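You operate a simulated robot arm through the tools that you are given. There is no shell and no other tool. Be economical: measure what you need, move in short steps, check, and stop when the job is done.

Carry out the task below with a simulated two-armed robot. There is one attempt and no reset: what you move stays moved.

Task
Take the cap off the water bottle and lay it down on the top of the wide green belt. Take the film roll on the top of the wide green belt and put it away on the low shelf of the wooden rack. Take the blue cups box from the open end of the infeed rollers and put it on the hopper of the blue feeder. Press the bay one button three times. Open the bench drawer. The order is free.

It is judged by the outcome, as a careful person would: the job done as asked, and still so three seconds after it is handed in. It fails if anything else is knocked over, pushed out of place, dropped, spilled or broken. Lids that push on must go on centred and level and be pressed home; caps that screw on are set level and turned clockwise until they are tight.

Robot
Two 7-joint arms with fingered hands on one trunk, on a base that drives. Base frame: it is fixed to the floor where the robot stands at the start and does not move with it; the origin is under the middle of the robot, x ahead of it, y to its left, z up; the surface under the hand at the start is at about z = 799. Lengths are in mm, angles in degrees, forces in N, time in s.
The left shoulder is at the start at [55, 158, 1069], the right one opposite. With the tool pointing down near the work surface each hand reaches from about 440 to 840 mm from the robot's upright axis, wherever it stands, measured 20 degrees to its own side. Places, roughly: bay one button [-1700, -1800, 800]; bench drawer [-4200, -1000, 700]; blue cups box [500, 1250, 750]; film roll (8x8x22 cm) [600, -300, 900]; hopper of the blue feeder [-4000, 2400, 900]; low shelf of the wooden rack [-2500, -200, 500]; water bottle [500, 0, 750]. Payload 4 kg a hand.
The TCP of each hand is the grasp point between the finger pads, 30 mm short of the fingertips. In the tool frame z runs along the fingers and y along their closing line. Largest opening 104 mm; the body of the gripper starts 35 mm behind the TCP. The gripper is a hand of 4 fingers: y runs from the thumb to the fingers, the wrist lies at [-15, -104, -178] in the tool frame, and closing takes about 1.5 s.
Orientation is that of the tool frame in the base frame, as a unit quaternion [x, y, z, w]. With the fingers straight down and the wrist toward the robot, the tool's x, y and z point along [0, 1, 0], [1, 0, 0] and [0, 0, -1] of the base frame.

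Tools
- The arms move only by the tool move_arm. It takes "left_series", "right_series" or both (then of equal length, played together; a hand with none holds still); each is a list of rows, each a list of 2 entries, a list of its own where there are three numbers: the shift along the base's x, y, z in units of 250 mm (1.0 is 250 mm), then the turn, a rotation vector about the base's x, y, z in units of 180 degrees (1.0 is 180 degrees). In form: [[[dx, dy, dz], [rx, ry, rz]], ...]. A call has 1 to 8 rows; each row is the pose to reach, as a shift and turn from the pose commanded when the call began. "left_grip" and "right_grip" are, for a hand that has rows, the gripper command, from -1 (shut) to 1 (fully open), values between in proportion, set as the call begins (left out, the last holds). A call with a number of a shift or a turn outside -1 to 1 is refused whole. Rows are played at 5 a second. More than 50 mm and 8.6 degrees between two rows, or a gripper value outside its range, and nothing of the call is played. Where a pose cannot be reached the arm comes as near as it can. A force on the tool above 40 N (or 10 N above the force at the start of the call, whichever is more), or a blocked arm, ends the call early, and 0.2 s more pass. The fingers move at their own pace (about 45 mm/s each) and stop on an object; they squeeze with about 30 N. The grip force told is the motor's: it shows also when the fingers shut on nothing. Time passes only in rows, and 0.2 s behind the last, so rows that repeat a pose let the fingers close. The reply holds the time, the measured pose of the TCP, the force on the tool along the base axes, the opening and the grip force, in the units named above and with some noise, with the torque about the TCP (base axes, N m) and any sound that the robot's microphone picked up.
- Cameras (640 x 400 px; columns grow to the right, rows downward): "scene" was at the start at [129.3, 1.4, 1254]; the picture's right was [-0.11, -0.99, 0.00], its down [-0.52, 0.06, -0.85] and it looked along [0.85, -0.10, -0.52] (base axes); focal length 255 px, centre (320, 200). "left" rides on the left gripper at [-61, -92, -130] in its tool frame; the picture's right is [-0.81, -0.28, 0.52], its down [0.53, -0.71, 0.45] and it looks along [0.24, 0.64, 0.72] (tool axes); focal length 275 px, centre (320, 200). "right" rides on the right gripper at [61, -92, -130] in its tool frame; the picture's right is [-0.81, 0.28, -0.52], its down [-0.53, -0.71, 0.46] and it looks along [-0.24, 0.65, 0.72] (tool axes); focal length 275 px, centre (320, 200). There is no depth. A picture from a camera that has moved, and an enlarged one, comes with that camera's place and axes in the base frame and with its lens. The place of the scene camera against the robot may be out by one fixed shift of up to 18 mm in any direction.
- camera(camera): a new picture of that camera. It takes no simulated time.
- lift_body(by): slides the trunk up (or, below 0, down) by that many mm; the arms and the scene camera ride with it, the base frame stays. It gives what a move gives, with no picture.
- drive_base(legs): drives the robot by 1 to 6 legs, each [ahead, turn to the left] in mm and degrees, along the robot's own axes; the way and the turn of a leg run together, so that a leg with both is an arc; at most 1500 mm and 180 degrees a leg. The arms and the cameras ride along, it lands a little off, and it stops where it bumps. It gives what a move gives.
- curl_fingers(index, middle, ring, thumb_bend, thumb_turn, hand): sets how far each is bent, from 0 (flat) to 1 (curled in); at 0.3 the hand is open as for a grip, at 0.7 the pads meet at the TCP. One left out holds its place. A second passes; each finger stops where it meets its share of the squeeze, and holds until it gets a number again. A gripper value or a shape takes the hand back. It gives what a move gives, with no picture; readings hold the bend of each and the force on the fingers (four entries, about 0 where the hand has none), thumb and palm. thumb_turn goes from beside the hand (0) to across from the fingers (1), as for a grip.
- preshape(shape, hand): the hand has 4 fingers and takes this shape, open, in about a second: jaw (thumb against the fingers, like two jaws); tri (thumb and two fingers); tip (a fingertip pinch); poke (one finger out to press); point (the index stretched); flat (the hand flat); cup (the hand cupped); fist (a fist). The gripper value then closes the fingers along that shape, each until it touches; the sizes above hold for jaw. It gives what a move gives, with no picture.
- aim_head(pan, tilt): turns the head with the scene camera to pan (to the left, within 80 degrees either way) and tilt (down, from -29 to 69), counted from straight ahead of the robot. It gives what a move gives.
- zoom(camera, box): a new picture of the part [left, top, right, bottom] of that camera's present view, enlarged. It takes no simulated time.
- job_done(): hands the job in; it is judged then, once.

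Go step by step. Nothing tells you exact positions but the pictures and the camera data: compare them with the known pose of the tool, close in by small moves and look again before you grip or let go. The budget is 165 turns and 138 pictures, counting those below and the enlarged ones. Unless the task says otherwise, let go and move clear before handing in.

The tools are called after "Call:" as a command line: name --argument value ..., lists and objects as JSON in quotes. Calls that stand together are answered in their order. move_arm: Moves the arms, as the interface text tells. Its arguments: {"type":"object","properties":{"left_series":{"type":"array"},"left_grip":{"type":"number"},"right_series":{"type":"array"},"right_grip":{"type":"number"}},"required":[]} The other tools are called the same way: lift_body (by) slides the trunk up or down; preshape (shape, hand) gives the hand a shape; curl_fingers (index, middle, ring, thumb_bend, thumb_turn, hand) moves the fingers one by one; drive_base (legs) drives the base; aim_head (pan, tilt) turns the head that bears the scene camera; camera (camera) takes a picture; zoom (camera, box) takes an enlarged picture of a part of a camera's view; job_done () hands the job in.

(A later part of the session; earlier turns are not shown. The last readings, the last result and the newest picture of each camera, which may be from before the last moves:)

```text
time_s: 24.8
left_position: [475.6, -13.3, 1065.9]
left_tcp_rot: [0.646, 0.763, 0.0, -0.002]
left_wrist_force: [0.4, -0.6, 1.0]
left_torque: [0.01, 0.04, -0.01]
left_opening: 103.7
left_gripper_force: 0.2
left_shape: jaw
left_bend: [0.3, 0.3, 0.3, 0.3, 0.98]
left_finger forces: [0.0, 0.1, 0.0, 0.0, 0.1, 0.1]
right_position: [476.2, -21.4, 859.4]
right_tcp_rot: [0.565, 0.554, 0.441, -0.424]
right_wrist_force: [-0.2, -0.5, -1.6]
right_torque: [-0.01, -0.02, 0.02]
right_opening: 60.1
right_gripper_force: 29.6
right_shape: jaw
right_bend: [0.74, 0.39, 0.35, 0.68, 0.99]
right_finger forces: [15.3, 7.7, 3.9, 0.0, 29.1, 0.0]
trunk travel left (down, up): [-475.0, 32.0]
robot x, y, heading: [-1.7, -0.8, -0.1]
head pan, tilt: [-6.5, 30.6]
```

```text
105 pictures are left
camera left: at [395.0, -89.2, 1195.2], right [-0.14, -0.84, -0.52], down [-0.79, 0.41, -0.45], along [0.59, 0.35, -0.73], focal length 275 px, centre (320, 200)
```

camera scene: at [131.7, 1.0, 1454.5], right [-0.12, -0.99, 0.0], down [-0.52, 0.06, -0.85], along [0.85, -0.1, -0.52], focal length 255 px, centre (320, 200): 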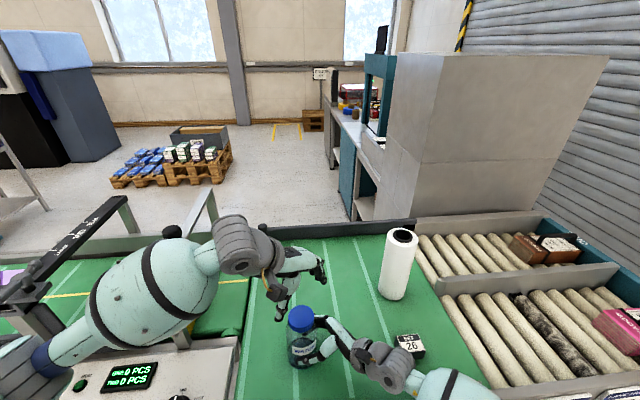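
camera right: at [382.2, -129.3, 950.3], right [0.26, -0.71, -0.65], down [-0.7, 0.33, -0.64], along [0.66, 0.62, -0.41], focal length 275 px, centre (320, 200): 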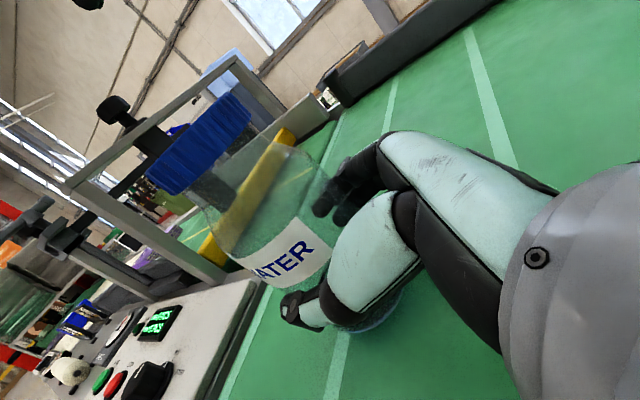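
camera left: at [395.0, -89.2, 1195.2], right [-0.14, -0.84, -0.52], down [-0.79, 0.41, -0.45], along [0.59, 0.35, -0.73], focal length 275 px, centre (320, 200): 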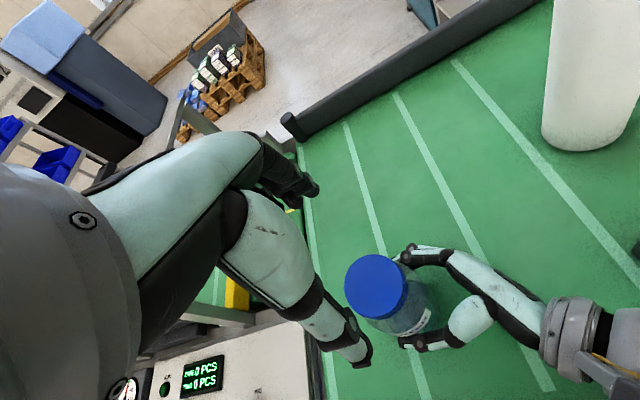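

The bottle is upright again with the cap near (472, -14). I'll turn the left hand back, re-grip a bit higher on the cap and turn again.

Call:
move_arm --left_series '[[[0, 0, 0], [0, 0, -0.045]], [[-0.004, 0, -0.04], [0, 0, -0.09]], [[-0.008, 0, -0.08], [0, 0, -0.135]], [[-0.01, 0, -0.12], [0, 0, -0.18]], [[-0.01, 0, -0.17], [0, 0, -0.225]], [[-0.01, 0, -0.23], [0, 0, -0.27]], [[-0.01, 0, -0.31], [0, 0, -0.315]], [[-0.01, 0, -0.41], [0, 0, -0.33]]]'

Call:
camera --camera "left"

Call:
camera --camera "right"

```text
time_s: 26.6
left_position: [471.8, -13.0, 963.9]
left_tcp_rot: [0.94, 0.342, 0.0, 0.0]
left_wrist_force: [0.4, 0.1, 0.1]
left_torque: [0.02, 0.0, 0.01]
left_opening: 103.8
left_gripper_force: 0.1
left_shape: jaw
left_bend: [0.3, 0.3, 0.3, 0.3, 0.98]
left_finger forces: [0.1, 0.0, 0.0, 0.1, 0.0, 0.0]
right_position: [477.4, -21.4, 860.4]
right_tcp_rot: [0.564, 0.554, 0.442, -0.425]
right_wrist_force: [0.6, 1.0, -1.3]
right_torque: [0.0, 0.01, 0.0]
right_opening: 59.9
right_gripper_force: 30.1
right_shape: jaw
right_bend: [0.74, 0.39, 0.35, 0.68, 0.99]
right_finger forces: [15.3, 7.7, 3.9, 0.1, 29.0, 0.1]
trunk travel left (down, up): [-475.0, 32.0]
robot x, y, heading: [2.2, -1.4, 0.0]
head pan, tilt: [-6.5, 30.6]
```

```text
104 pictures are left
camera left: at [365.6, 17.6, 1092.4], right [-0.8, -0.31, -0.52], down [-0.05, 0.89, -0.46], along [0.6, -0.34, -0.73], focal length 275 px, centre (320, 200)
```

left: 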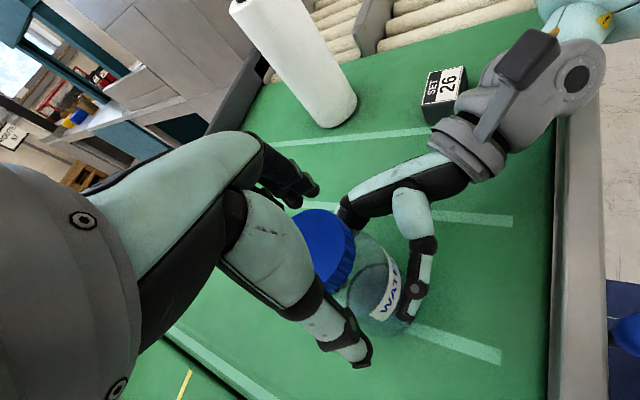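

```text
103 pictures are left
camera right: at [382.0, -128.7, 951.0], right [0.26, -0.71, -0.65], down [-0.7, 0.33, -0.64], along [0.67, 0.62, -0.41], focal length 275 px, centre (320, 200)
```

right: 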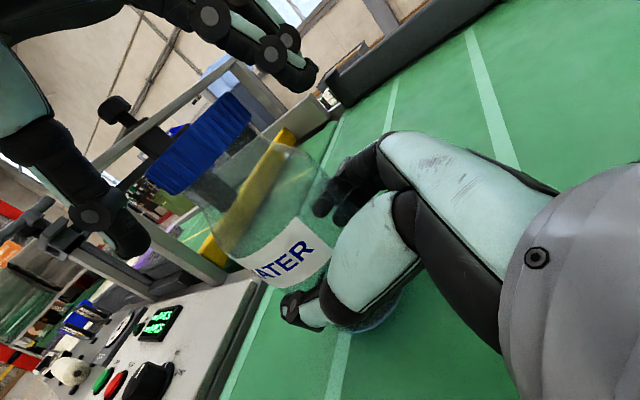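

Good alignment. I'll close on the cap.

Call:
move_arm --left_series '[[[0, 0, 0], [0, 0, 0]], [[0, 0, 0], [0, 0, 0]], [[0, 0, 0], [0, 0, 0]], [[0, 0, 0], [0, 0, 0]], [[0, 0, 0], [0, 0, 0]], [[0, 0, 0], [0, 0, 0]], [[0, 0, 0], [0, 0, 0]]]' --left_grip -1

Call:
zoom --camera "right" --box '[60, 40, 380, 240]'

```text
time_s: 28.2
left_position: [472.7, -13.2, 962.6]
left_tcp_rot: [0.939, 0.343, 0.0, 0.0]
left_wrist_force: [1.6, 0.8, -3.6]
left_torque: [-0.07, -0.07, -0.03]
left_opening: 44.7
left_gripper_force: 29.7
left_shape: jaw
left_bend: [0.74, 0.48, 0.51, 0.72, 1.0]
left_finger forces: [14.9, 8.5, 3.4, 0.1, 26.0, 0.0]
right_position: [477.4, -20.5, 861.3]
right_tcp_rot: [0.564, 0.553, 0.442, -0.425]
right_wrist_force: [-2.1, -0.4, 4.2]
right_torque: [0.08, -0.06, 0.0]
right_opening: 60.0
right_gripper_force: 30.2
right_shape: jaw
right_bend: [0.74, 0.39, 0.35, 0.68, 0.99]
right_finger forces: [14.7, 7.2, 3.9, 0.0, 29.4, 0.0]
trunk travel left (down, up): [-475.0, 32.0]
robot x, y, heading: [2.6, 2.2, -0.2]
head pan, tilt: [-6.5, 30.6]
```

```text
2.00 times, centred on (220, 140) of right
camera zoom: at [382.1, -128.8, 951.2], right [0.26, -0.71, -0.65], down [-0.7, 0.33, -0.64], along [0.67, 0.62, -0.41], focal length 551 px, centre (520, 320)
```

zoom: 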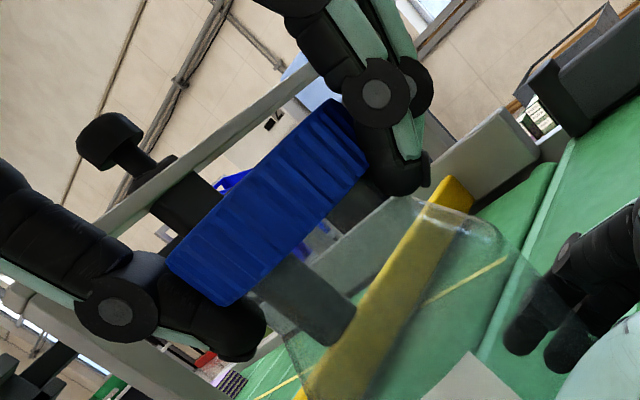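

A good grip on the cap sides. I'll turn it about 60° again with a slight rise.

Call:
move_arm --left_series '[[[0, 0, 0.002], [0, 0, 0.04]], [[0, 0, 0.005], [0, 0, 0.08]], [[0, 0, 0.008], [0, 0, 0.12]], [[0, 0, 0.011], [0, 0, 0.16]], [[0, 0, 0.014], [0, 0, 0.2]], [[0, 0, 0.017], [0, 0, 0.24]], [[0, 0, 0.02], [0, 0, 0.28]], [[0, 0, 0.023], [0, 0, 0.32]]]'

Call:
camera --camera "right"

```text
time_s: 30.2
left_position: [475.3, 17.9, 973.8]
left_tcp_rot: [0.651, 0.758, 0.043, -0.008]
left_wrist_force: [-9.2, -13.8, -13.2]
left_torque: [-0.88, 0.96, -0.48]
left_opening: 40.5
left_gripper_force: 30.0
left_shape: jaw
left_bend: [0.76, 0.5, 0.48, 0.73, 1.0]
left_finger forces: [15.1, 17.2, 8.0, 0.0, 32.2, 0.0]
right_position: [468.1, -19.2, 871.3]
right_tcp_rot: [0.557, 0.556, 0.451, -0.421]
right_wrist_force: [8.5, 13.6, 12.1]
right_torque: [-0.04, -0.22, 0.23]
right_opening: 59.5
right_gripper_force: 30.0
right_shape: jaw
right_bend: [0.73, 0.39, 0.37, 0.68, 0.98]
right_finger forces: [23.2, 7.3, 3.9, 0.0, 26.8, 0.0]
trunk travel left (down, up): [-475.0, 32.0]
robot x, y, heading: [1.0, -0.6, -0.2]
head pan, tilt: [-6.5, 30.6]
stopped in row 8 (left hand): the arm was blocked; the commanded pose is now the measured one
```

```text
101 pictures are left
camera right: at [371.7, -128.7, 958.5], right [0.28, -0.7, -0.65], down [-0.68, 0.33, -0.65], along [0.67, 0.63, -0.39], focal length 275 px, centre (320, 200)
```

right: 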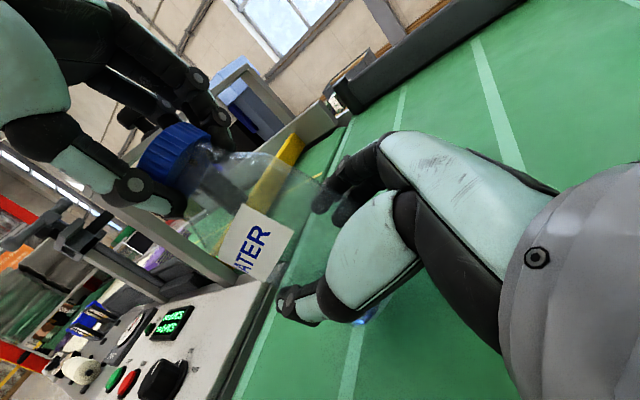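

The left arm got blocked and the bottle was dragged toward +y. I'll release the cap, lift off and see what is touching.

Call:
move_arm --left_series '[[[0, 0, 0], [0, 0, 0]], [[0, 0, 0], [0, 0, 0]], [[0, 0, 0], [0, 0, 0]], [[0, 0, 0], [0, 0, 0]], [[0, 0, 0], [0, 0, 0]], [[0, 0, 0.1], [0, 0, 0]], [[0, 0, 0.25], [0, 0, 0]], [[0, 0, 0.4], [0, 0, 0]]]' --left_grip 1

Call:
camera --camera "left"

Call:
camera --camera "scene"

```text
time_s: 32.0
left_position: [472.2, 16.3, 1069.5]
left_tcp_rot: [0.652, 0.758, 0.037, -0.013]
left_wrist_force: [0.1, 0.2, 0.6]
left_torque: [0.02, -0.02, 0.03]
left_opening: 103.9
left_gripper_force: 0.1
left_shape: jaw
left_bend: [0.3, 0.3, 0.3, 0.3, 0.97]
left_finger forces: [0.1, 0.1, 0.1, 0.1, 0.0, 0.0]
right_position: [467.3, -21.9, 865.7]
right_tcp_rot: [0.561, 0.557, 0.445, -0.421]
right_wrist_force: [-0.3, 0.1, -0.5]
right_torque: [-0.03, 0.01, 0.03]
right_opening: 58.6
right_gripper_force: 30.5
right_shape: jaw
right_bend: [0.28, 0.4, 0.38, 0.68, 0.98]
right_finger forces: [16.2, 7.3, 5.0, 0.0, 30.6, 0.0]
trunk travel left (down, up): [-475.0, 32.0]
robot x, y, heading: [-3.0, 3.3, -0.1]
head pan, tilt: [-6.5, 30.6]
```

```text
100 pictures are left
camera left: at [385.5, -67.6, 1189.6], right [-0.13, -0.8, -0.58], down [-0.77, 0.45, -0.45], along [0.62, 0.39, -0.68], focal length 275 px, centre (320, 200)
```

left: 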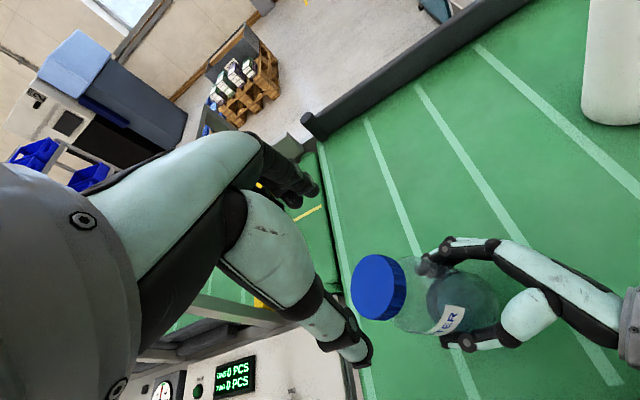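

```text
99 pictures are left
camera scene: at [131.2, 0.3, 1454.4], right [-0.12, -0.99, 0.0], down [-0.52, 0.06, -0.85], along [0.85, -0.1, -0.52], focal length 255 px, centre (320, 200)
```

scene: 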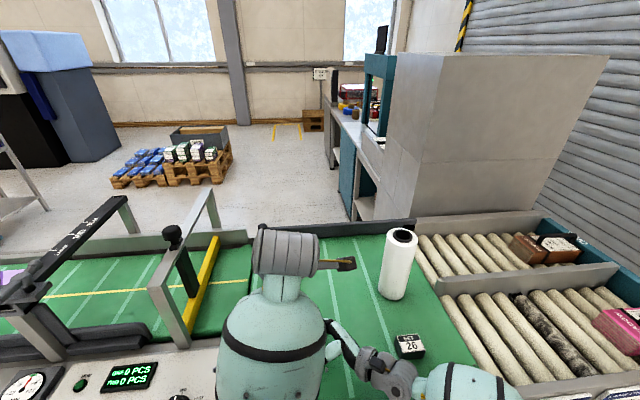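

The left arm hits its limit at that yaw, and the bottle now leans about 23° toward +y with its base edge on the belt. I'll re-grip the cap at a better yaw and push it back upright.

Call:
move_arm --left_series '[[[0, 0.005, 0], [-0.016, 0.002, -0.033]], [[0, 0.01, 0], [-0.032, 0.004, -0.067]], [[0, 0.015, -0.05], [-0.047, 0.006, -0.1]], [[0, 0.02, -0.15], [-0.062, 0.008, -0.133]], [[0, 0.024, -0.28], [-0.078, 0.009, -0.167]], [[0, 0.024, -0.4], [-0.078, 0.009, -0.167]], [[0, 0.024, -0.44], [-0.078, 0.009, -0.167]]]'

Call:
camera --camera "left"

Call:
camera --camera "right"

```text
time_s: 33.8
left_position: [494.9, -6.2, 1045.9]
left_tcp_rot: [0.822, 0.549, -0.025, 0.15]
left_wrist_force: [-0.1, -0.9, 0.5]
left_torque: [0.03, -0.05, 0.03]
left_opening: 103.9
left_gripper_force: 0.1
left_shape: jaw
left_bend: [0.3, 0.3, 0.3, 0.3, 0.97]
left_finger forces: [0.1, 0.1, 0.0, 0.1, 0.0, 0.0]
right_position: [456.7, -23.1, 869.4]
right_tcp_rot: [0.559, 0.559, 0.448, -0.418]
right_wrist_force: [0.5, -0.7, -0.5]
right_torque: [-0.03, 0.02, 0.0]
right_opening: 58.9
right_gripper_force: 30.4
right_shape: jaw
right_bend: [0.28, 0.4, 0.38, 0.68, 0.99]
right_finger forces: [16.2, 7.4, 5.0, 0.0, 30.6, 0.0]
trunk travel left (down, up): [-475.0, 32.0]
robot x, y, heading: [3.8, 1.1, 0.0]
head pan, tilt: [-6.5, 30.6]
stopped in row 7 (left hand): the arm was blocked; the commanded pose is now the measured one
```

```text
98 pictures are left
camera left: at [370.5, 6.3, 1161.6], right [-0.51, -0.77, -0.39], down [-0.38, 0.6, -0.7], along [0.77, -0.21, -0.6], focal length 275 px, centre (320, 200)
```

left: 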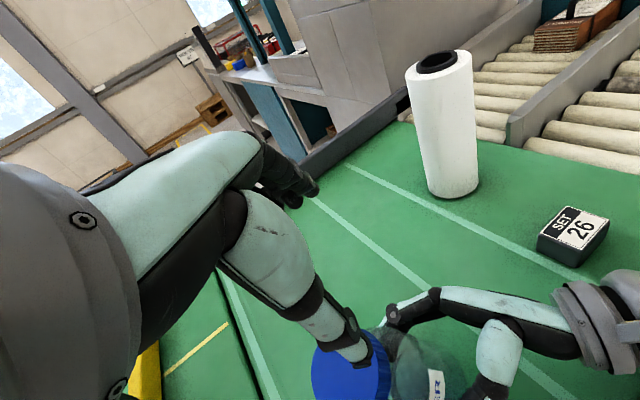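

```text
97 pictures are left
camera right: at [360.4, -131.4, 957.3], right [0.28, -0.71, -0.65], down [-0.68, 0.32, -0.66], along [0.67, 0.62, -0.39], focal length 275 px, centre (320, 200)
```

right: 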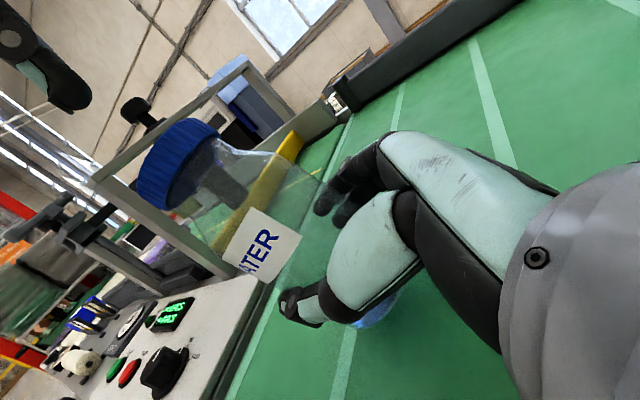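

The left elbow seems to be hitting the rail because the robot stands too close. I'll raise the left hand clear, then set the bottle upright with the right hand and reposition the base.

Call:
move_arm --left_series '[[[0, 0.05, 0.15], [0, 0, 0]], [[0, 0.15, 0.3], [0, 0, 0]], [[0, 0.25, 0.45], [0, 0, 0]], [[0, 0.35, 0.6], [0, 0, 0]], [[0, 0.45, 0.75], [0, 0, 0]]]'

Call:
camera --camera "right"

Call:
camera --camera "scene"

```text
time_s: 35.0
left_position: [486.7, 105.2, 1219.5]
left_tcp_rot: [0.823, 0.55, -0.036, 0.139]
left_wrist_force: [-0.5, 0.1, -0.7]
left_torque: [0.0, 0.02, 0.04]
left_opening: 103.8
left_gripper_force: 0.0
left_shape: jaw
left_bend: [0.3, 0.3, 0.3, 0.3, 0.97]
left_finger forces: [0.1, 0.0, 0.1, 0.1, 0.1, 0.0]
right_position: [458.6, -23.6, 871.0]
right_tcp_rot: [0.557, 0.56, 0.45, -0.417]
right_wrist_force: [-0.1, -0.7, -0.6]
right_torque: [-0.01, 0.0, -0.01]
right_opening: 58.6
right_gripper_force: 30.0
right_shape: jaw
right_bend: [0.28, 0.4, 0.38, 0.68, 0.99]
right_finger forces: [16.3, 7.5, 5.0, 0.1, 30.7, 0.1]
trunk travel left (down, up): [-475.0, 32.0]
robot x, y, heading: [-1.5, -0.2, -0.1]
head pan, tilt: [-6.5, 30.6]
```

```text
96 pictures are left
camera right: at [361.4, -130.9, 958.1], right [0.28, -0.71, -0.65], down [-0.68, 0.33, -0.66], along [0.68, 0.62, -0.39], focal length 275 px, centre (320, 200)
```

right: 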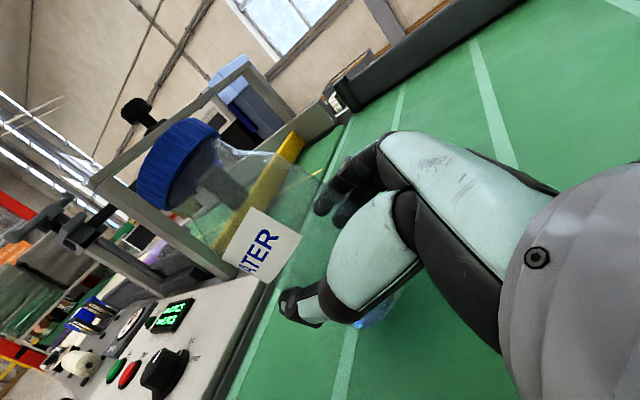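

```text
95 pictures are left
camera scene: at [131.3, 1.5, 1454.6], right [-0.12, -0.99, 0.0], down [-0.52, 0.06, -0.85], along [0.85, -0.1, -0.52], focal length 255 px, centre (320, 200)
```

scene: 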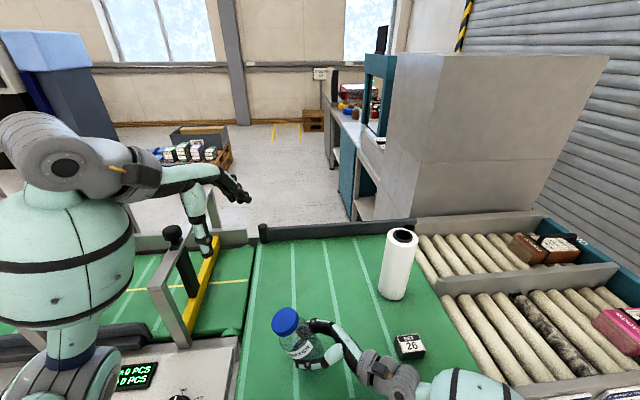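

The bottle leans about 25°. The left hand happens to lean the same way, so I'll bring it to the cap at the yaw that worked before, grip and push the bottle upright.

Call:
move_arm --left_series '[[[-0.01, -0.05, -0.1], [0, 0, -0.03]], [[-0.02, -0.1, -0.2], [0, 0, -0.06]], [[-0.03, -0.15, -0.32], [0, 0, -0.09]], [[-0.04, -0.2, -0.44], [0, 0, -0.12]], [[-0.056, -0.25, -0.56], [0, 0, -0.15]], [[-0.056, -0.27, -0.7], [0, 0, -0.15]]]'

Call:
camera --camera "left"

Call:
camera --camera "right"

```text
time_s: 36.4
left_position: [474.2, 38.2, 1043.8]
left_tcp_rot: [0.928, 0.341, -0.068, 0.129]
left_wrist_force: [0.1, 0.3, -0.6]
left_torque: [0.0, -0.01, -0.01]
left_opening: 103.5
left_gripper_force: 0.0
left_shape: jaw
left_bend: [0.3, 0.3, 0.3, 0.3, 0.97]
left_finger forces: [0.0, 0.1, 0.1, 0.1, 0.0, 0.0]
right_position: [457.8, -21.7, 869.5]
right_tcp_rot: [0.557, 0.56, 0.45, -0.417]
right_wrist_force: [0.6, -0.8, -1.2]
right_torque: [-0.05, 0.02, 0.02]
right_opening: 58.6
right_gripper_force: 29.8
right_shape: jaw
right_bend: [0.28, 0.4, 0.38, 0.68, 0.99]
right_finger forces: [16.3, 7.5, 5.0, 0.1, 30.7, 0.1]
trunk travel left (down, up): [-475.0, 32.0]
robot x, y, heading: [4.0, 0.3, -0.1]
head pan, tilt: [-6.5, 30.6]
```

```text
94 pictures are left
camera left: at [372.7, 104.6, 1162.9], right [-0.81, -0.44, -0.38], down [-0.08, 0.72, -0.69], along [0.58, -0.53, -0.62], focal length 275 px, centre (320, 200)
```

left: 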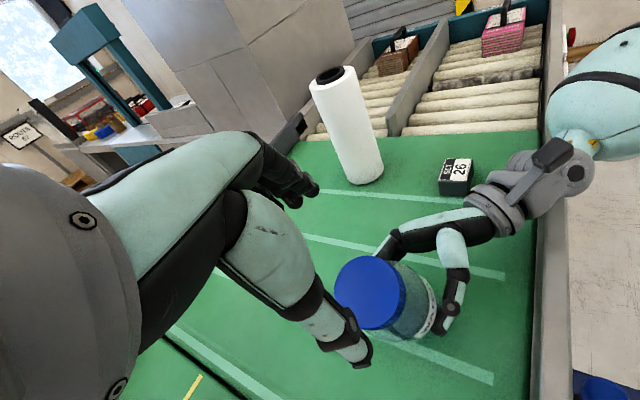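

```text
93 pictures are left
camera right: at [361.7, -130.8, 957.9], right [0.28, -0.71, -0.65], down [-0.68, 0.33, -0.66], along [0.68, 0.62, -0.39], focal length 275 px, centre (320, 200)
```

right: 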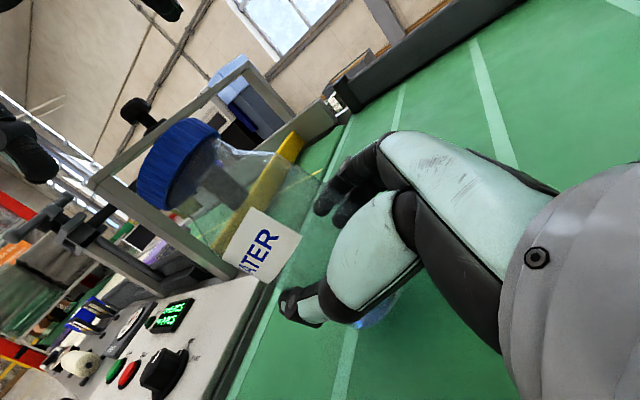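

Cap is around (463, 18, 957). I'll move down along the tilted hand axis and grip.

Call:
move_arm --left_series '[[[-0.03, 0.0, -0.05], [0, 0, 0]], [[-0.036, -0.02, -0.15], [0, 0, 0]], [[-0.04, -0.05, -0.24], [0, 0, 0]], [[-0.04, -0.065, -0.3], [0, 0, 0]], [[-0.04, -0.065, -0.3], [0, 0, 0]]]'

Call:
camera --camera "left"

Call:
camera --camera "right"

```text
time_s: 37.6
left_position: [464.6, 21.2, 969.4]
left_tcp_rot: [0.929, 0.341, -0.069, 0.127]
left_wrist_force: [0.1, -0.2, -0.1]
left_torque: [0.0, 0.01, -0.01]
left_opening: 103.7
left_gripper_force: 0.0
left_shape: jaw
left_bend: [0.3, 0.3, 0.3, 0.3, 0.97]
left_finger forces: [0.0, 0.0, 0.0, 0.1, 0.0, 0.0]
right_position: [458.7, -22.6, 870.8]
right_tcp_rot: [0.557, 0.56, 0.449, -0.417]
right_wrist_force: [-1.0, -0.4, -1.5]
right_torque: [-0.03, 0.02, -0.02]
right_opening: 58.7
right_gripper_force: 30.1
right_shape: jaw
right_bend: [0.28, 0.4, 0.38, 0.68, 0.99]
right_finger forces: [16.3, 7.5, 5.1, 0.0, 30.7, 0.0]
trunk travel left (down, up): [-475.0, 32.0]
robot x, y, heading: [2.2, -1.9, 0.1]
head pan, tilt: [-6.5, 30.6]
```

```text
92 pictures are left
camera left: at [362.6, 87.5, 1088.7], right [-0.81, -0.44, -0.37], down [-0.08, 0.72, -0.69], along [0.58, -0.53, -0.62], focal length 275 px, centre (320, 200)
```

left: 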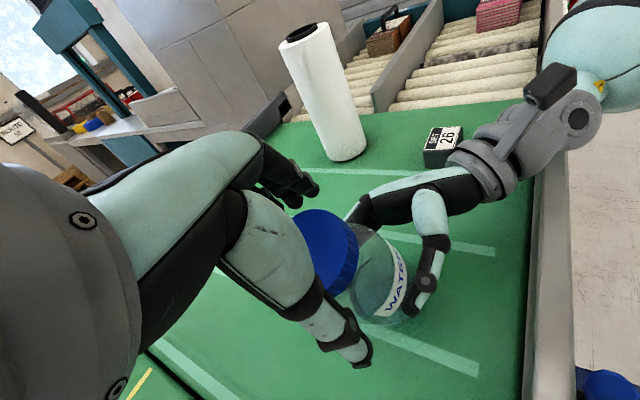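

```text
91 pictures are left
camera right: at [361.8, -131.2, 957.8], right [0.28, -0.71, -0.65], down [-0.68, 0.33, -0.66], along [0.68, 0.62, -0.39], focal length 275 px, centre (320, 200)
```

right: 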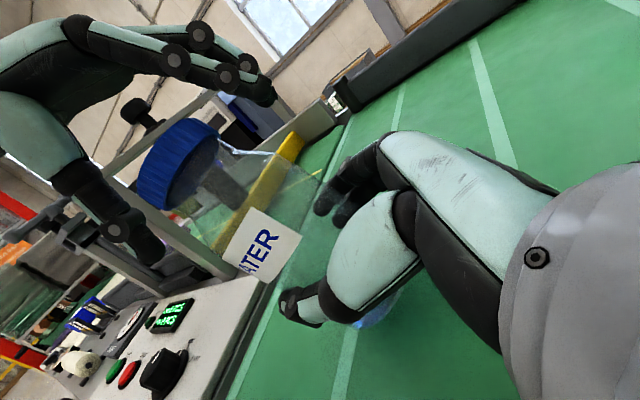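

Call:
move_arm --left_series '[[[0, 0, 0], [0, 0, 0]], [[0, 0, 0], [0, 0, 0]], [[0, 0, 0], [0, 0, 0]], [[0, 0, 0], [0, 0, 0]], [[0, 0, 0], [0, 0, 0]], [[0, 0, 0], [0, 0, 0]], [[0, 0, 0], [0, 0, 0]]]' --left_grip -1

Call:
move_arm --left_series '[[[0, 0, 0.002], [0.0012, 0.0086, 0.0287]], [[0, 0.001, 0.004], [0.0024, 0.0172, 0.0574]], [[0, 0.002, 0.007], [0.0036, 0.0258, 0.0861]], [[0, 0.003, 0.01], [0.0048, 0.0344, 0.1148]], [[0, 0.003, 0.012], [0.006, 0.043, 0.1435]], [[0, 0.004, 0.014], [0.0072, 0.0516, 0.1722]], [[0, 0.004, 0.016], [0.0084, 0.06, 0.2]]]'

Call:
camera --camera "right"

```text
time_s: 39.2
left_position: [464.0, 21.7, 969.5]
left_tcp_rot: [0.928, 0.342, -0.068, 0.128]
left_wrist_force: [1.3, -1.6, 0.0]
left_torque: [-0.23, -0.18, 0.13]
left_opening: 43.2
left_gripper_force: 29.9
left_shape: jaw
left_bend: [0.74, 0.51, 0.55, 0.72, 1.0]
left_finger forces: [18.2, 10.3, 0.4, 0.0, 25.9, 0.0]
right_position: [456.8, -23.9, 870.0]
right_tcp_rot: [0.558, 0.56, 0.448, -0.417]
right_wrist_force: [-0.2, 2.6, 0.5]
right_torque: [0.07, 0.08, -0.06]
right_opening: 58.5
right_gripper_force: 29.8
right_shape: jaw
right_bend: [0.28, 0.4, 0.38, 0.69, 0.98]
right_finger forces: [15.7, 6.7, 4.4, 0.1, 29.7, 0.0]
trunk travel left (down, up): [-475.0, 32.0]
robot x, y, heading: [0.2, -1.6, -0.2]
head pan, tilt: [-6.5, 30.6]
```

```text
time_s: 40.8
left_position: [464.0, 21.9, 974.0]
left_tcp_rot: [0.768, 0.623, -0.107, 0.098]
left_wrist_force: [1.3, -11.8, -9.3]
left_torque: [-0.82, -0.26, -0.45]
left_opening: 41.2
left_gripper_force: 29.9
left_shape: jaw
left_bend: [0.74, 0.49, 0.53, 0.72, 1.0]
left_finger forces: [22.7, 15.6, 15.1, 0.0, 21.3, 0.0]
right_position: [459.0, -22.8, 871.9]
right_tcp_rot: [0.557, 0.56, 0.449, -0.418]
right_wrist_force: [-1.0, 10.9, 6.4]
right_torque: [0.04, 0.11, 0.62]
right_opening: 58.7
right_gripper_force: 30.3
right_shape: jaw
right_bend: [0.74, 0.41, 0.39, 0.69, 0.96]
right_finger forces: [20.7, 5.7, 3.7, 0.1, 31.0, 0.0]
trunk travel left (down, up): [-475.0, 32.0]
robot x, y, heading: [-3.3, -0.1, -0.3]
head pan, tilt: [-6.5, 30.6]
```

```text
90 pictures are left
camera right: at [361.6, -130.8, 958.4], right [0.28, -0.71, -0.65], down [-0.68, 0.33, -0.66], along [0.68, 0.63, -0.39], focal length 275 px, centre (320, 200)
```

right: 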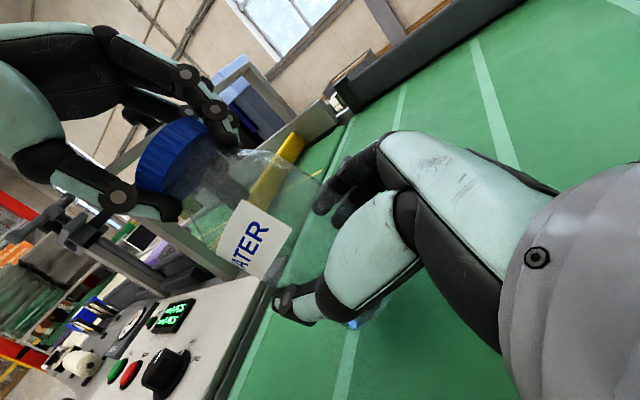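

The cap is turning with a torque of around 0.5 Nm. While still gripping it, I'll bring the bottle upright, then release the cap and take the next stroke.

Call:
move_arm --left_series '[[[0, -0.03, 0.004], [0.018, 0, 0]], [[0, -0.06, 0.008], [0.036, 0, 0]], [[0, -0.09, 0.01], [0.054, 0, 0]], [[0, -0.12, 0.01], [0.072, 0, 0]], [[0, -0.14, 0.01], [0.09, 0, 0]]]'

Call:
camera --camera "right"

```text
time_s: 42.0
left_position: [463.8, -12.7, 976.1]
left_tcp_rot: [0.775, 0.632, -0.018, -0.013]
left_wrist_force: [0.9, -1.4, -9.5]
left_torque: [-0.65, -0.17, -0.37]
left_opening: 41.0
left_gripper_force: 30.7
left_shape: jaw
left_bend: [0.74, 0.49, 0.53, 0.72, 1.0]
left_finger forces: [20.3, 14.4, 15.0, 0.0, 21.0, 0.0]
right_position: [458.3, -23.6, 871.3]
right_tcp_rot: [0.557, 0.561, 0.448, -0.417]
right_wrist_force: [-0.7, 2.5, 8.3]
right_torque: [0.47, 0.06, 0.35]
right_opening: 58.1
right_gripper_force: 29.7
right_shape: jaw
right_bend: [0.74, 0.4, 0.38, 0.69, 0.96]
right_finger forces: [14.8, 7.6, 5.5, 0.2, 28.5, 0.1]
trunk travel left (down, up): [-475.0, 32.0]
robot x, y, heading: [-3.8, -0.4, 0.0]
head pan, tilt: [-6.5, 30.6]
```

```text
89 pictures are left
camera right: at [362.1, -131.6, 957.9], right [0.28, -0.71, -0.65], down [-0.68, 0.33, -0.66], along [0.68, 0.62, -0.39], focal length 275 px, centre (320, 200)
```

right: 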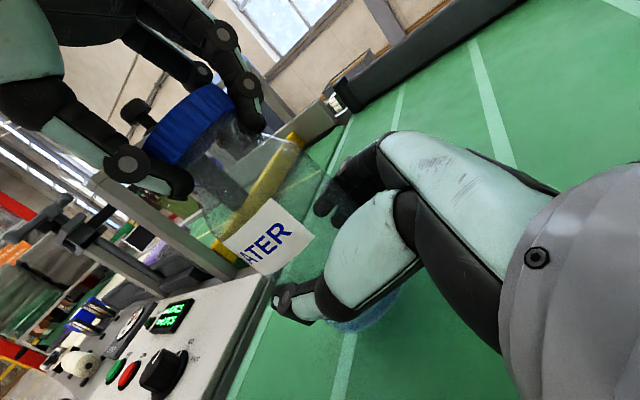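

Upright again. I'll open, turn the hand back 50°, re-grip and turn again.

Call:
move_arm --left_series '[[[0, 0, 0], [0, 0, 0]], [[0, 0, 0], [0, 0, 0]], [[0, 0, 0], [0, 0, -0.047]], [[0, 0, 0], [0, 0, -0.094]], [[0, 0, 0], [0, 0, -0.141]], [[0, 0, 0], [0, 0, -0.188]], [[0, 0, 0], [0, 0, -0.235]], [[0, 0, 0], [0, 0, -0.282]]]' --left_grip 1

Call:
camera --camera "left"

Call:
camera --camera "right"

```text
time_s: 43.8
left_position: [465.9, -13.0, 976.8]
left_tcp_rot: [0.971, 0.239, -0.011, -0.017]
left_wrist_force: [-0.2, 0.3, -0.3]
left_torque: [0.0, 0.03, -0.02]
left_opening: 103.5
left_gripper_force: 0.0
left_shape: jaw
left_bend: [0.3, 0.3, 0.3, 0.3, 0.98]
left_finger forces: [0.0, 0.1, 0.0, 0.0, 0.1, 0.1]
right_position: [460.2, -23.9, 870.7]
right_tcp_rot: [0.557, 0.56, 0.449, -0.417]
right_wrist_force: [0.2, 0.5, -1.8]
right_torque: [-0.04, 0.01, -0.03]
right_opening: 58.5
right_gripper_force: 30.0
right_shape: jaw
right_bend: [0.28, 0.4, 0.37, 0.69, 0.98]
right_finger forces: [16.8, 7.4, 4.3, 0.1, 30.0, 0.0]
trunk travel left (down, up): [-475.0, 32.0]
robot x, y, heading: [0.1, 0.7, -0.2]
head pan, tilt: [-6.5, 30.6]
```

```text
88 pictures are left
camera left: at [372.2, 36.4, 1109.8], right [-0.86, -0.12, -0.49], down [0.13, 0.89, -0.43], along [0.49, -0.44, -0.75], focal length 275 px, centre (320, 200)
```

left: 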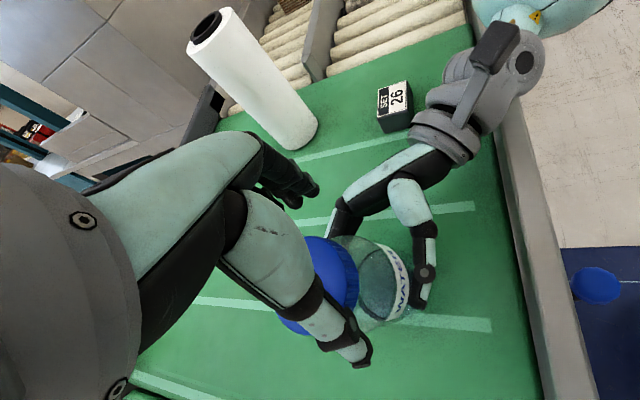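

```text
87 pictures are left
camera right: at [362.1, -131.0, 957.8], right [0.28, -0.71, -0.65], down [-0.68, 0.33, -0.66], along [0.68, 0.62, -0.39], focal length 275 px, centre (320, 200)
```

right: 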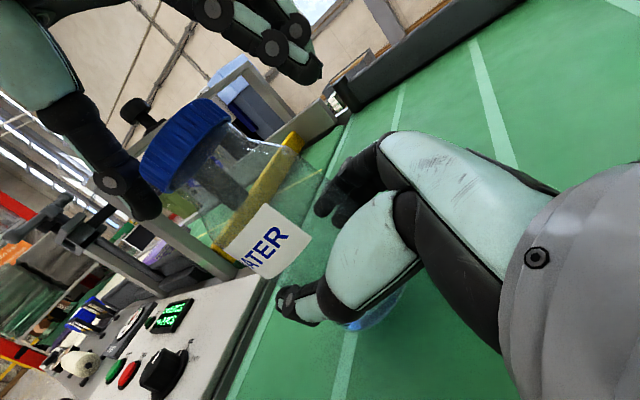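

The cap sits at about (456, -3). I'll shift slightly, then close.

Call:
move_arm --left_series '[[[-0.03, 0.03, -0.01], [0, 0, 0]], [[-0.03, 0.03, -0.01], [0, 0, 0]]]' --left_grip 1

Call:
move_arm --left_series '[[[0, 0, 0], [0, 0, 0]], [[0, 0, 0], [0, 0, 0]], [[0, 0, 0], [0, 0, 0]], [[0, 0, 0], [0, 0, 0]], [[0, 0, 0], [0, 0, 0]], [[0, 0, 0], [0, 0, 0]]]' --left_grip -1

Call:
move_arm --left_series '[[[0, 0, 0.002], [0, 0, 0.04]], [[0, 0, 0.004], [0, 0, 0.08]], [[0, 0, 0.007], [0, 0, 0.12]], [[0, 0, 0.01], [0, 0, 0.16]], [[0, 0, 0.012], [0, 0, 0.2]], [[0, 0, 0.014], [0, 0, 0.24]], [[0, 0, 0.016], [0, 0, 0.28]], [[0, 0, 0.018], [0, 0, 0.31]]]'

Call:
camera --camera "right"

```text
time_s: 44.4
left_position: [458.0, -4.7, 973.0]
left_tcp_rot: [0.971, 0.239, -0.012, -0.018]
left_wrist_force: [0.6, 0.0, 0.5]
left_torque: [0.01, 0.06, -0.01]
left_opening: 103.6
left_gripper_force: 0.0
left_shape: jaw
left_bend: [0.3, 0.3, 0.3, 0.3, 0.98]
left_finger forces: [0.1, 0.0, 0.0, 0.0, 0.0, 0.1]
right_position: [458.7, -22.7, 868.8]
right_tcp_rot: [0.558, 0.56, 0.449, -0.417]
right_wrist_force: [-0.3, 0.7, 0.3]
right_torque: [-0.02, -0.03, 0.01]
right_opening: 58.2
right_gripper_force: 29.5
right_shape: jaw
right_bend: [0.28, 0.4, 0.37, 0.69, 0.98]
right_finger forces: [16.7, 7.4, 4.3, 0.0, 30.1, 0.0]
trunk travel left (down, up): [-475.0, 32.0]
robot x, y, heading: [-0.4, -2.5, 0.1]
head pan, tilt: [-6.5, 30.6]
```

```text
time_s: 45.8
left_position: [457.9, -5.8, 975.1]
left_tcp_rot: [0.971, 0.239, -0.011, -0.017]
left_wrist_force: [0.7, -2.8, 0.3]
left_torque: [-0.07, 0.0, -0.04]
left_opening: 5.2
left_gripper_force: 30.5
left_shape: jaw
left_bend: [0.7, 0.71, 0.71, 0.81, 1.0]
left_finger forces: [0.0, 3.4, 0.0, 0.0, 0.1, 0.0]
right_position: [457.8, -23.7, 870.0]
right_tcp_rot: [0.557, 0.561, 0.448, -0.418]
right_wrist_force: [-0.6, 3.1, -2.8]
right_torque: [-0.28, -0.08, 0.06]
right_opening: 58.3
right_gripper_force: 30.0
right_shape: jaw
right_bend: [0.28, 0.4, 0.37, 0.69, 1.0]
right_finger forces: [17.6, 7.1, 4.5, 0.1, 31.2, 0.1]
trunk travel left (down, up): [-475.0, 32.0]
robot x, y, heading: [1.2, 1.1, -0.2]
head pan, tilt: [-6.5, 30.6]
```

```text
time_s: 47.6
left_position: [457.2, -5.1, 978.7]
left_tcp_rot: [0.746, 0.666, -0.018, -0.01]
left_wrist_force: [3.4, -1.6, 0.6]
left_torque: [-0.04, -0.06, -0.12]
left_opening: 4.7
left_gripper_force: 29.9
left_shape: jaw
left_bend: [0.7, 0.71, 0.7, 0.81, 1.0]
left_finger forces: [0.0, 0.0, 3.8, 0.1, 0.1, 0.0]
right_position: [458.8, -22.8, 868.9]
right_tcp_rot: [0.557, 0.56, 0.449, -0.418]
right_wrist_force: [-4.5, 2.4, -1.0]
right_torque: [-0.24, -0.31, 0.19]
right_opening: 57.3
right_gripper_force: 29.5
right_shape: jaw
right_bend: [0.74, 0.4, 0.35, 0.68, 1.0]
right_finger forces: [15.3, 7.5, 4.4, 0.1, 32.0, 0.0]
trunk travel left (down, up): [-475.0, 32.0]
robot x, y, heading: [1.7, 1.0, -0.1]
head pan, tilt: [-6.5, 30.6]
```

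```text
86 pictures are left
camera right: at [361.6, -131.5, 957.5], right [0.28, -0.71, -0.65], down [-0.68, 0.32, -0.66], along [0.68, 0.62, -0.39], focal length 275 px, centre (320, 200)
```

right: 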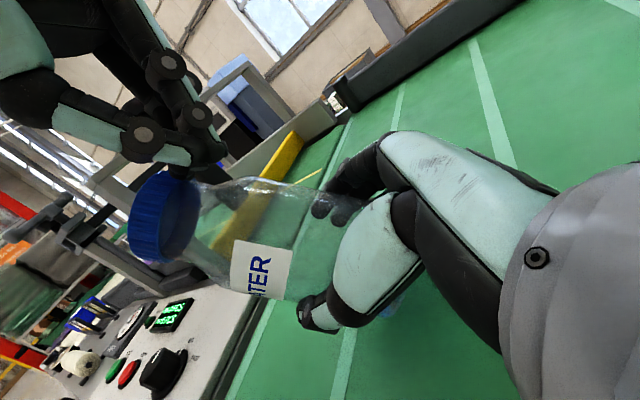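

That closed above the cap and nudged the bottle further over, so I'll stop batching blind. The bottle is still firmly held. I'll lift the left hand away and raise the bottle clear of the belt, where the elbows have room.

Call:
move_arm --left_series '[[[0, 0.05, 0.18], [0, 0, 0]], [[0, 0.1, 0.36], [0, 0, 0]], [[0, 0.15, 0.54], [0, 0, 0]], [[0, 0.2, 0.72], [0, 0, 0]], [[0, 0.25, 0.9], [0, 0, 0]]]'

Call:
move_arm --right_series '[[[0.01, 0, 0.08], [0, 0, 0]], [[0.02, 0, 0.16], [0, 0, 0]], [[0.03, 0, 0.24], [0, 0, 0]], [[0.04, 0, 0.32], [0, 0, 0]], [[0.05, 0, 0.4], [0, 0, 0]], [[0.05, 0, 0.48], [0, 0, 0]]]' --left_series '[[[0, 0, 0], [0, 0, 0]], [[0, 0, 0], [0, 0, 0]], [[0, 0, 0], [0, 0, 0]], [[0, 0, 0], [0, 0, 0]], [[0, 0, 0], [0, 0, 0]], [[0, 0, 0], [0, 0, 0]]]' --left_grip 1

Call:
camera --camera "right"

Call:
camera --camera "scene"

Call:
camera --camera "left"

```text
time_s: 48.8
left_position: [457.6, 61.0, 1202.1]
left_tcp_rot: [0.746, 0.666, -0.019, -0.01]
left_wrist_force: [0.2, -0.2, -0.4]
left_torque: [-0.05, 0.01, 0.02]
left_opening: 4.5
left_gripper_force: 29.9
left_shape: jaw
left_bend: [0.7, 0.71, 0.7, 0.81, 1.0]
left_finger forces: [0.0, 0.0, 0.0, 0.0, 0.0, 0.0]
right_position: [459.3, -22.8, 870.9]
right_tcp_rot: [0.557, 0.56, 0.449, -0.417]
right_wrist_force: [-0.9, -0.4, -1.6]
right_torque: [-0.03, 0.0, 0.05]
right_opening: 58.1
right_gripper_force: 30.3
right_shape: jaw
right_bend: [0.74, 0.4, 0.38, 0.68, 1.0]
right_finger forces: [16.1, 6.1, 4.3, 0.0, 27.0, 0.1]
trunk travel left (down, up): [-475.0, 32.0]
robot x, y, heading: [2.6, -2.8, -0.0]
head pan, tilt: [-6.5, 30.6]
```

```text
time_s: 50.2
left_position: [458.4, 58.9, 1201.4]
left_tcp_rot: [0.746, 0.666, -0.018, -0.011]
left_wrist_force: [0.0, -0.2, 0.0]
left_torque: [0.01, 0.0, -0.03]
left_opening: 103.4
left_gripper_force: 0.0
left_shape: jaw
left_bend: [0.3, 0.3, 0.3, 0.3, 0.98]
left_finger forces: [0.0, 0.0, 0.1, 0.0, 0.0, 0.0]
right_position: [471.0, -20.7, 991.2]
right_tcp_rot: [0.558, 0.56, 0.448, -0.418]
right_wrist_force: [0.0, 0.2, -1.3]
right_torque: [-0.04, 0.03, 0.01]
right_opening: 58.0
right_gripper_force: 29.6
right_shape: jaw
right_bend: [0.74, 0.4, 0.38, 0.68, 1.0]
right_finger forces: [16.1, 6.1, 4.1, 0.0, 26.9, 0.1]
trunk travel left (down, up): [-475.0, 32.0]
robot x, y, heading: [-2.3, 1.7, -0.2]
head pan, tilt: [-6.5, 30.6]
```

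```text
85 pictures are left
camera right: at [374.0, -130.3, 1079.2], right [0.28, -0.71, -0.65], down [-0.68, 0.33, -0.65], along [0.68, 0.62, -0.39], focal length 275 px, centre (320, 200)
```

right: 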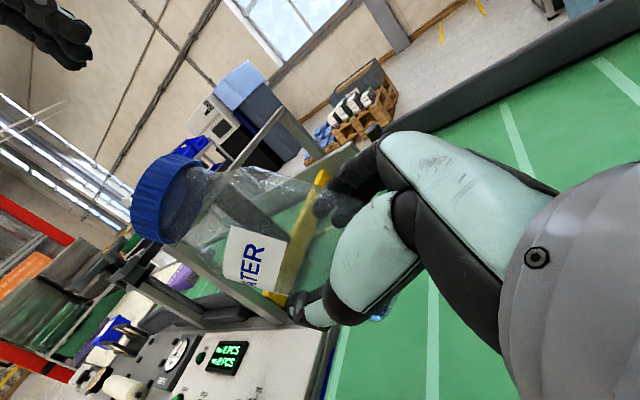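

```text
84 pictures are left
camera scene: at [131.9, 1.2, 1454.5], right [-0.12, -0.99, 0.0], down [-0.52, 0.06, -0.85], along [0.85, -0.1, -0.52], focal length 255 px, centre (320, 200)
```

scene: 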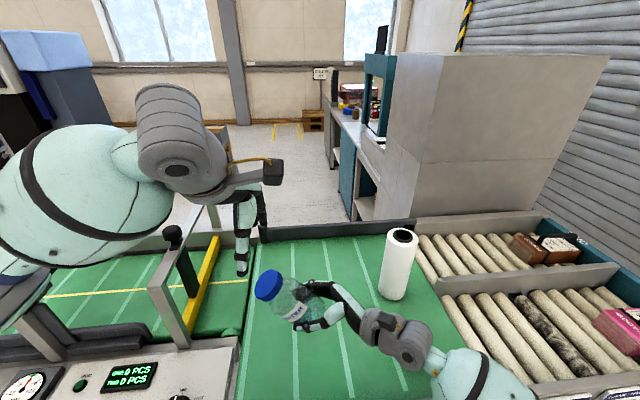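

```text
83 pictures are left
camera left: at [365.1, 10.2, 1335.3], right [-0.39, -0.78, -0.5], down [-0.67, 0.61, -0.43], along [0.64, 0.16, -0.75], focal length 275 px, centre (320, 200)
```

left: 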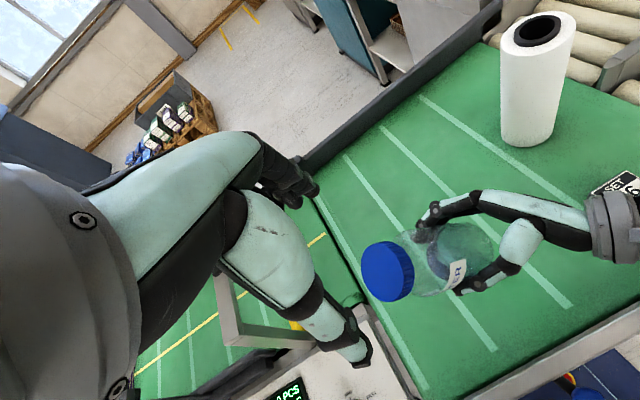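

The bottle is safely in the air, leaning about 37°, with the cap near (462, 43, 1073). I'll leave it tilted and match the left hand to its axis.

Call:
move_arm --left_series '[[[0, 0.02, -0.02], [-0.0238, -0.012, -0.0358]], [[0, 0.04, -0.04], [-0.0475, -0.024, -0.0715]], [[0, 0.06, -0.06], [-0.0713, -0.036, -0.1073]], [[0, 0.08, -0.09], [-0.095, -0.048, -0.143]], [[0, 0.1, -0.12], [-0.1188, -0.06, -0.1788]], [[0, 0.12, -0.15], [-0.1425, -0.072, -0.2145]], [[0, 0.14, -0.18], [-0.1663, -0.084, -0.25]], [[0, 0.16, -0.2], [-0.19, -0.096, -0.286]]]'

Call:
camera --camera "left"

Call:
camera --camera "scene"

```text
time_s: 52.0
left_position: [457.0, 97.5, 1154.1]
left_tcp_rot: [0.921, 0.241, -0.093, 0.291]
left_wrist_force: [1.3, 0.1, 0.1]
left_torque: [0.02, 0.0, -0.01]
left_opening: 103.7
left_gripper_force: 0.1
left_shape: jaw
left_bend: [0.3, 0.3, 0.3, 0.3, 0.98]
left_finger forces: [0.0, 0.0, 0.1, 0.0, 0.1, 0.0]
right_position: [469.9, -21.9, 991.2]
right_tcp_rot: [0.558, 0.559, 0.449, -0.418]
right_wrist_force: [0.6, 0.4, -0.6]
right_torque: [-0.04, -0.02, -0.02]
right_opening: 58.2
right_gripper_force: 29.9
right_shape: jaw
right_bend: [0.74, 0.4, 0.38, 0.68, 1.0]
right_finger forces: [16.0, 6.0, 4.0, 0.1, 26.9, 0.1]
trunk travel left (down, up): [-475.0, 32.0]
robot x, y, heading: [-3.4, 1.1, -0.1]
head pan, tilt: [-6.5, 30.6]
```

```text
82 pictures are left
camera left: at [362.7, 214.5, 1232.2], right [-0.85, -0.42, -0.3], down [0.09, 0.45, -0.89], along [0.51, -0.79, -0.35], focal length 275 px, centre (320, 200)
```

left: 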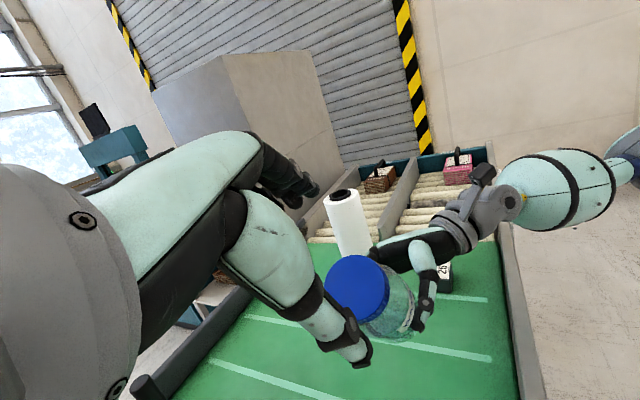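

```text
81 pictures are left
camera scene: at [132.1, 1.5, 1454.5], right [-0.12, -0.99, 0.0], down [-0.52, 0.06, -0.85], along [0.85, -0.1, -0.52], focal length 255 px, centre (320, 200)
```

scene: 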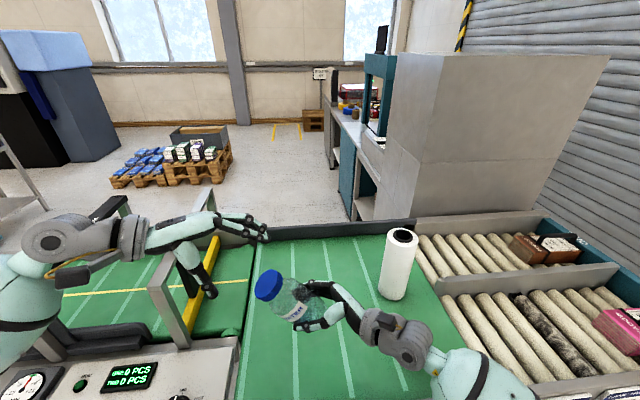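

The views agree that the cap top is near (463, 49, 1076). I'll approach along the axis.

Call:
move_arm --left_series '[[[0.036, 0.01, -0.03], [0, 0, 0]], [[0.034, -0.04, -0.12], [0, 0, 0]], [[0.03, -0.11, -0.21], [0, 0, 0]], [[0.026, -0.19, -0.31], [0, 0, 0]], [[0.026, -0.19, -0.31], [0, 0, 0]]]'

Call:
camera --camera "left"

Call:
camera --camera "right"

```text
time_s: 53.2
left_position: [463.5, 51.0, 1075.4]
left_tcp_rot: [0.922, 0.242, -0.093, 0.289]
left_wrist_force: [-0.5, -0.4, -0.6]
left_torque: [-0.01, -0.02, -0.01]
left_opening: 103.8
left_gripper_force: 0.1
left_shape: jaw
left_bend: [0.3, 0.3, 0.3, 0.3, 0.98]
left_finger forces: [0.0, 0.0, 0.0, 0.1, 0.0, 0.1]
right_position: [470.7, -21.7, 990.8]
right_tcp_rot: [0.558, 0.56, 0.448, -0.417]
right_wrist_force: [-0.4, 0.3, -0.2]
right_torque: [0.01, 0.01, 0.02]
right_opening: 58.3
right_gripper_force: 29.7
right_shape: jaw
right_bend: [0.74, 0.4, 0.38, 0.68, 1.0]
right_finger forces: [16.1, 6.0, 4.1, 0.0, 27.0, 0.0]
trunk travel left (down, up): [-475.0, 32.0]
robot x, y, heading: [0.3, 3.6, 0.0]
head pan, tilt: [-6.5, 30.6]
```

```text
80 pictures are left
camera left: at [368.4, 167.1, 1154.7], right [-0.86, -0.42, -0.3], down [0.09, 0.46, -0.89], along [0.51, -0.78, -0.35], focal length 275 px, centre (320, 200)
```

left: 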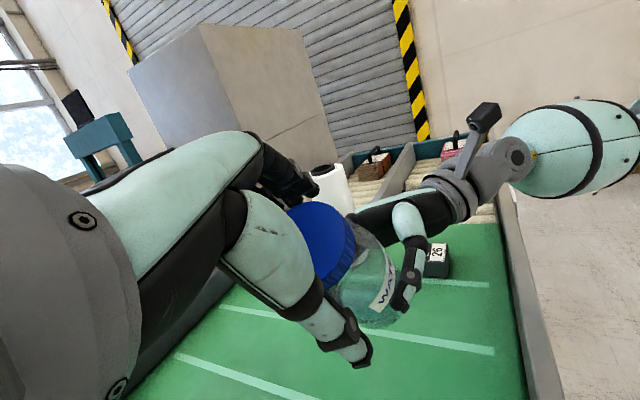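

```text
79 pictures are left
camera right: at [373.9, -130.2, 1079.0], right [0.28, -0.71, -0.65], down [-0.68, 0.33, -0.66], along [0.68, 0.62, -0.39], focal length 275 px, centre (320, 200)
```

right: 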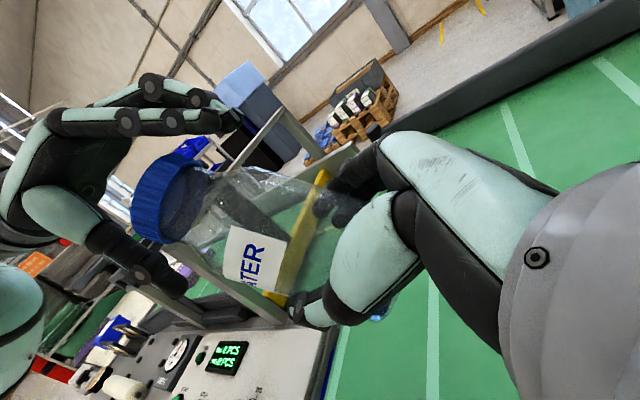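

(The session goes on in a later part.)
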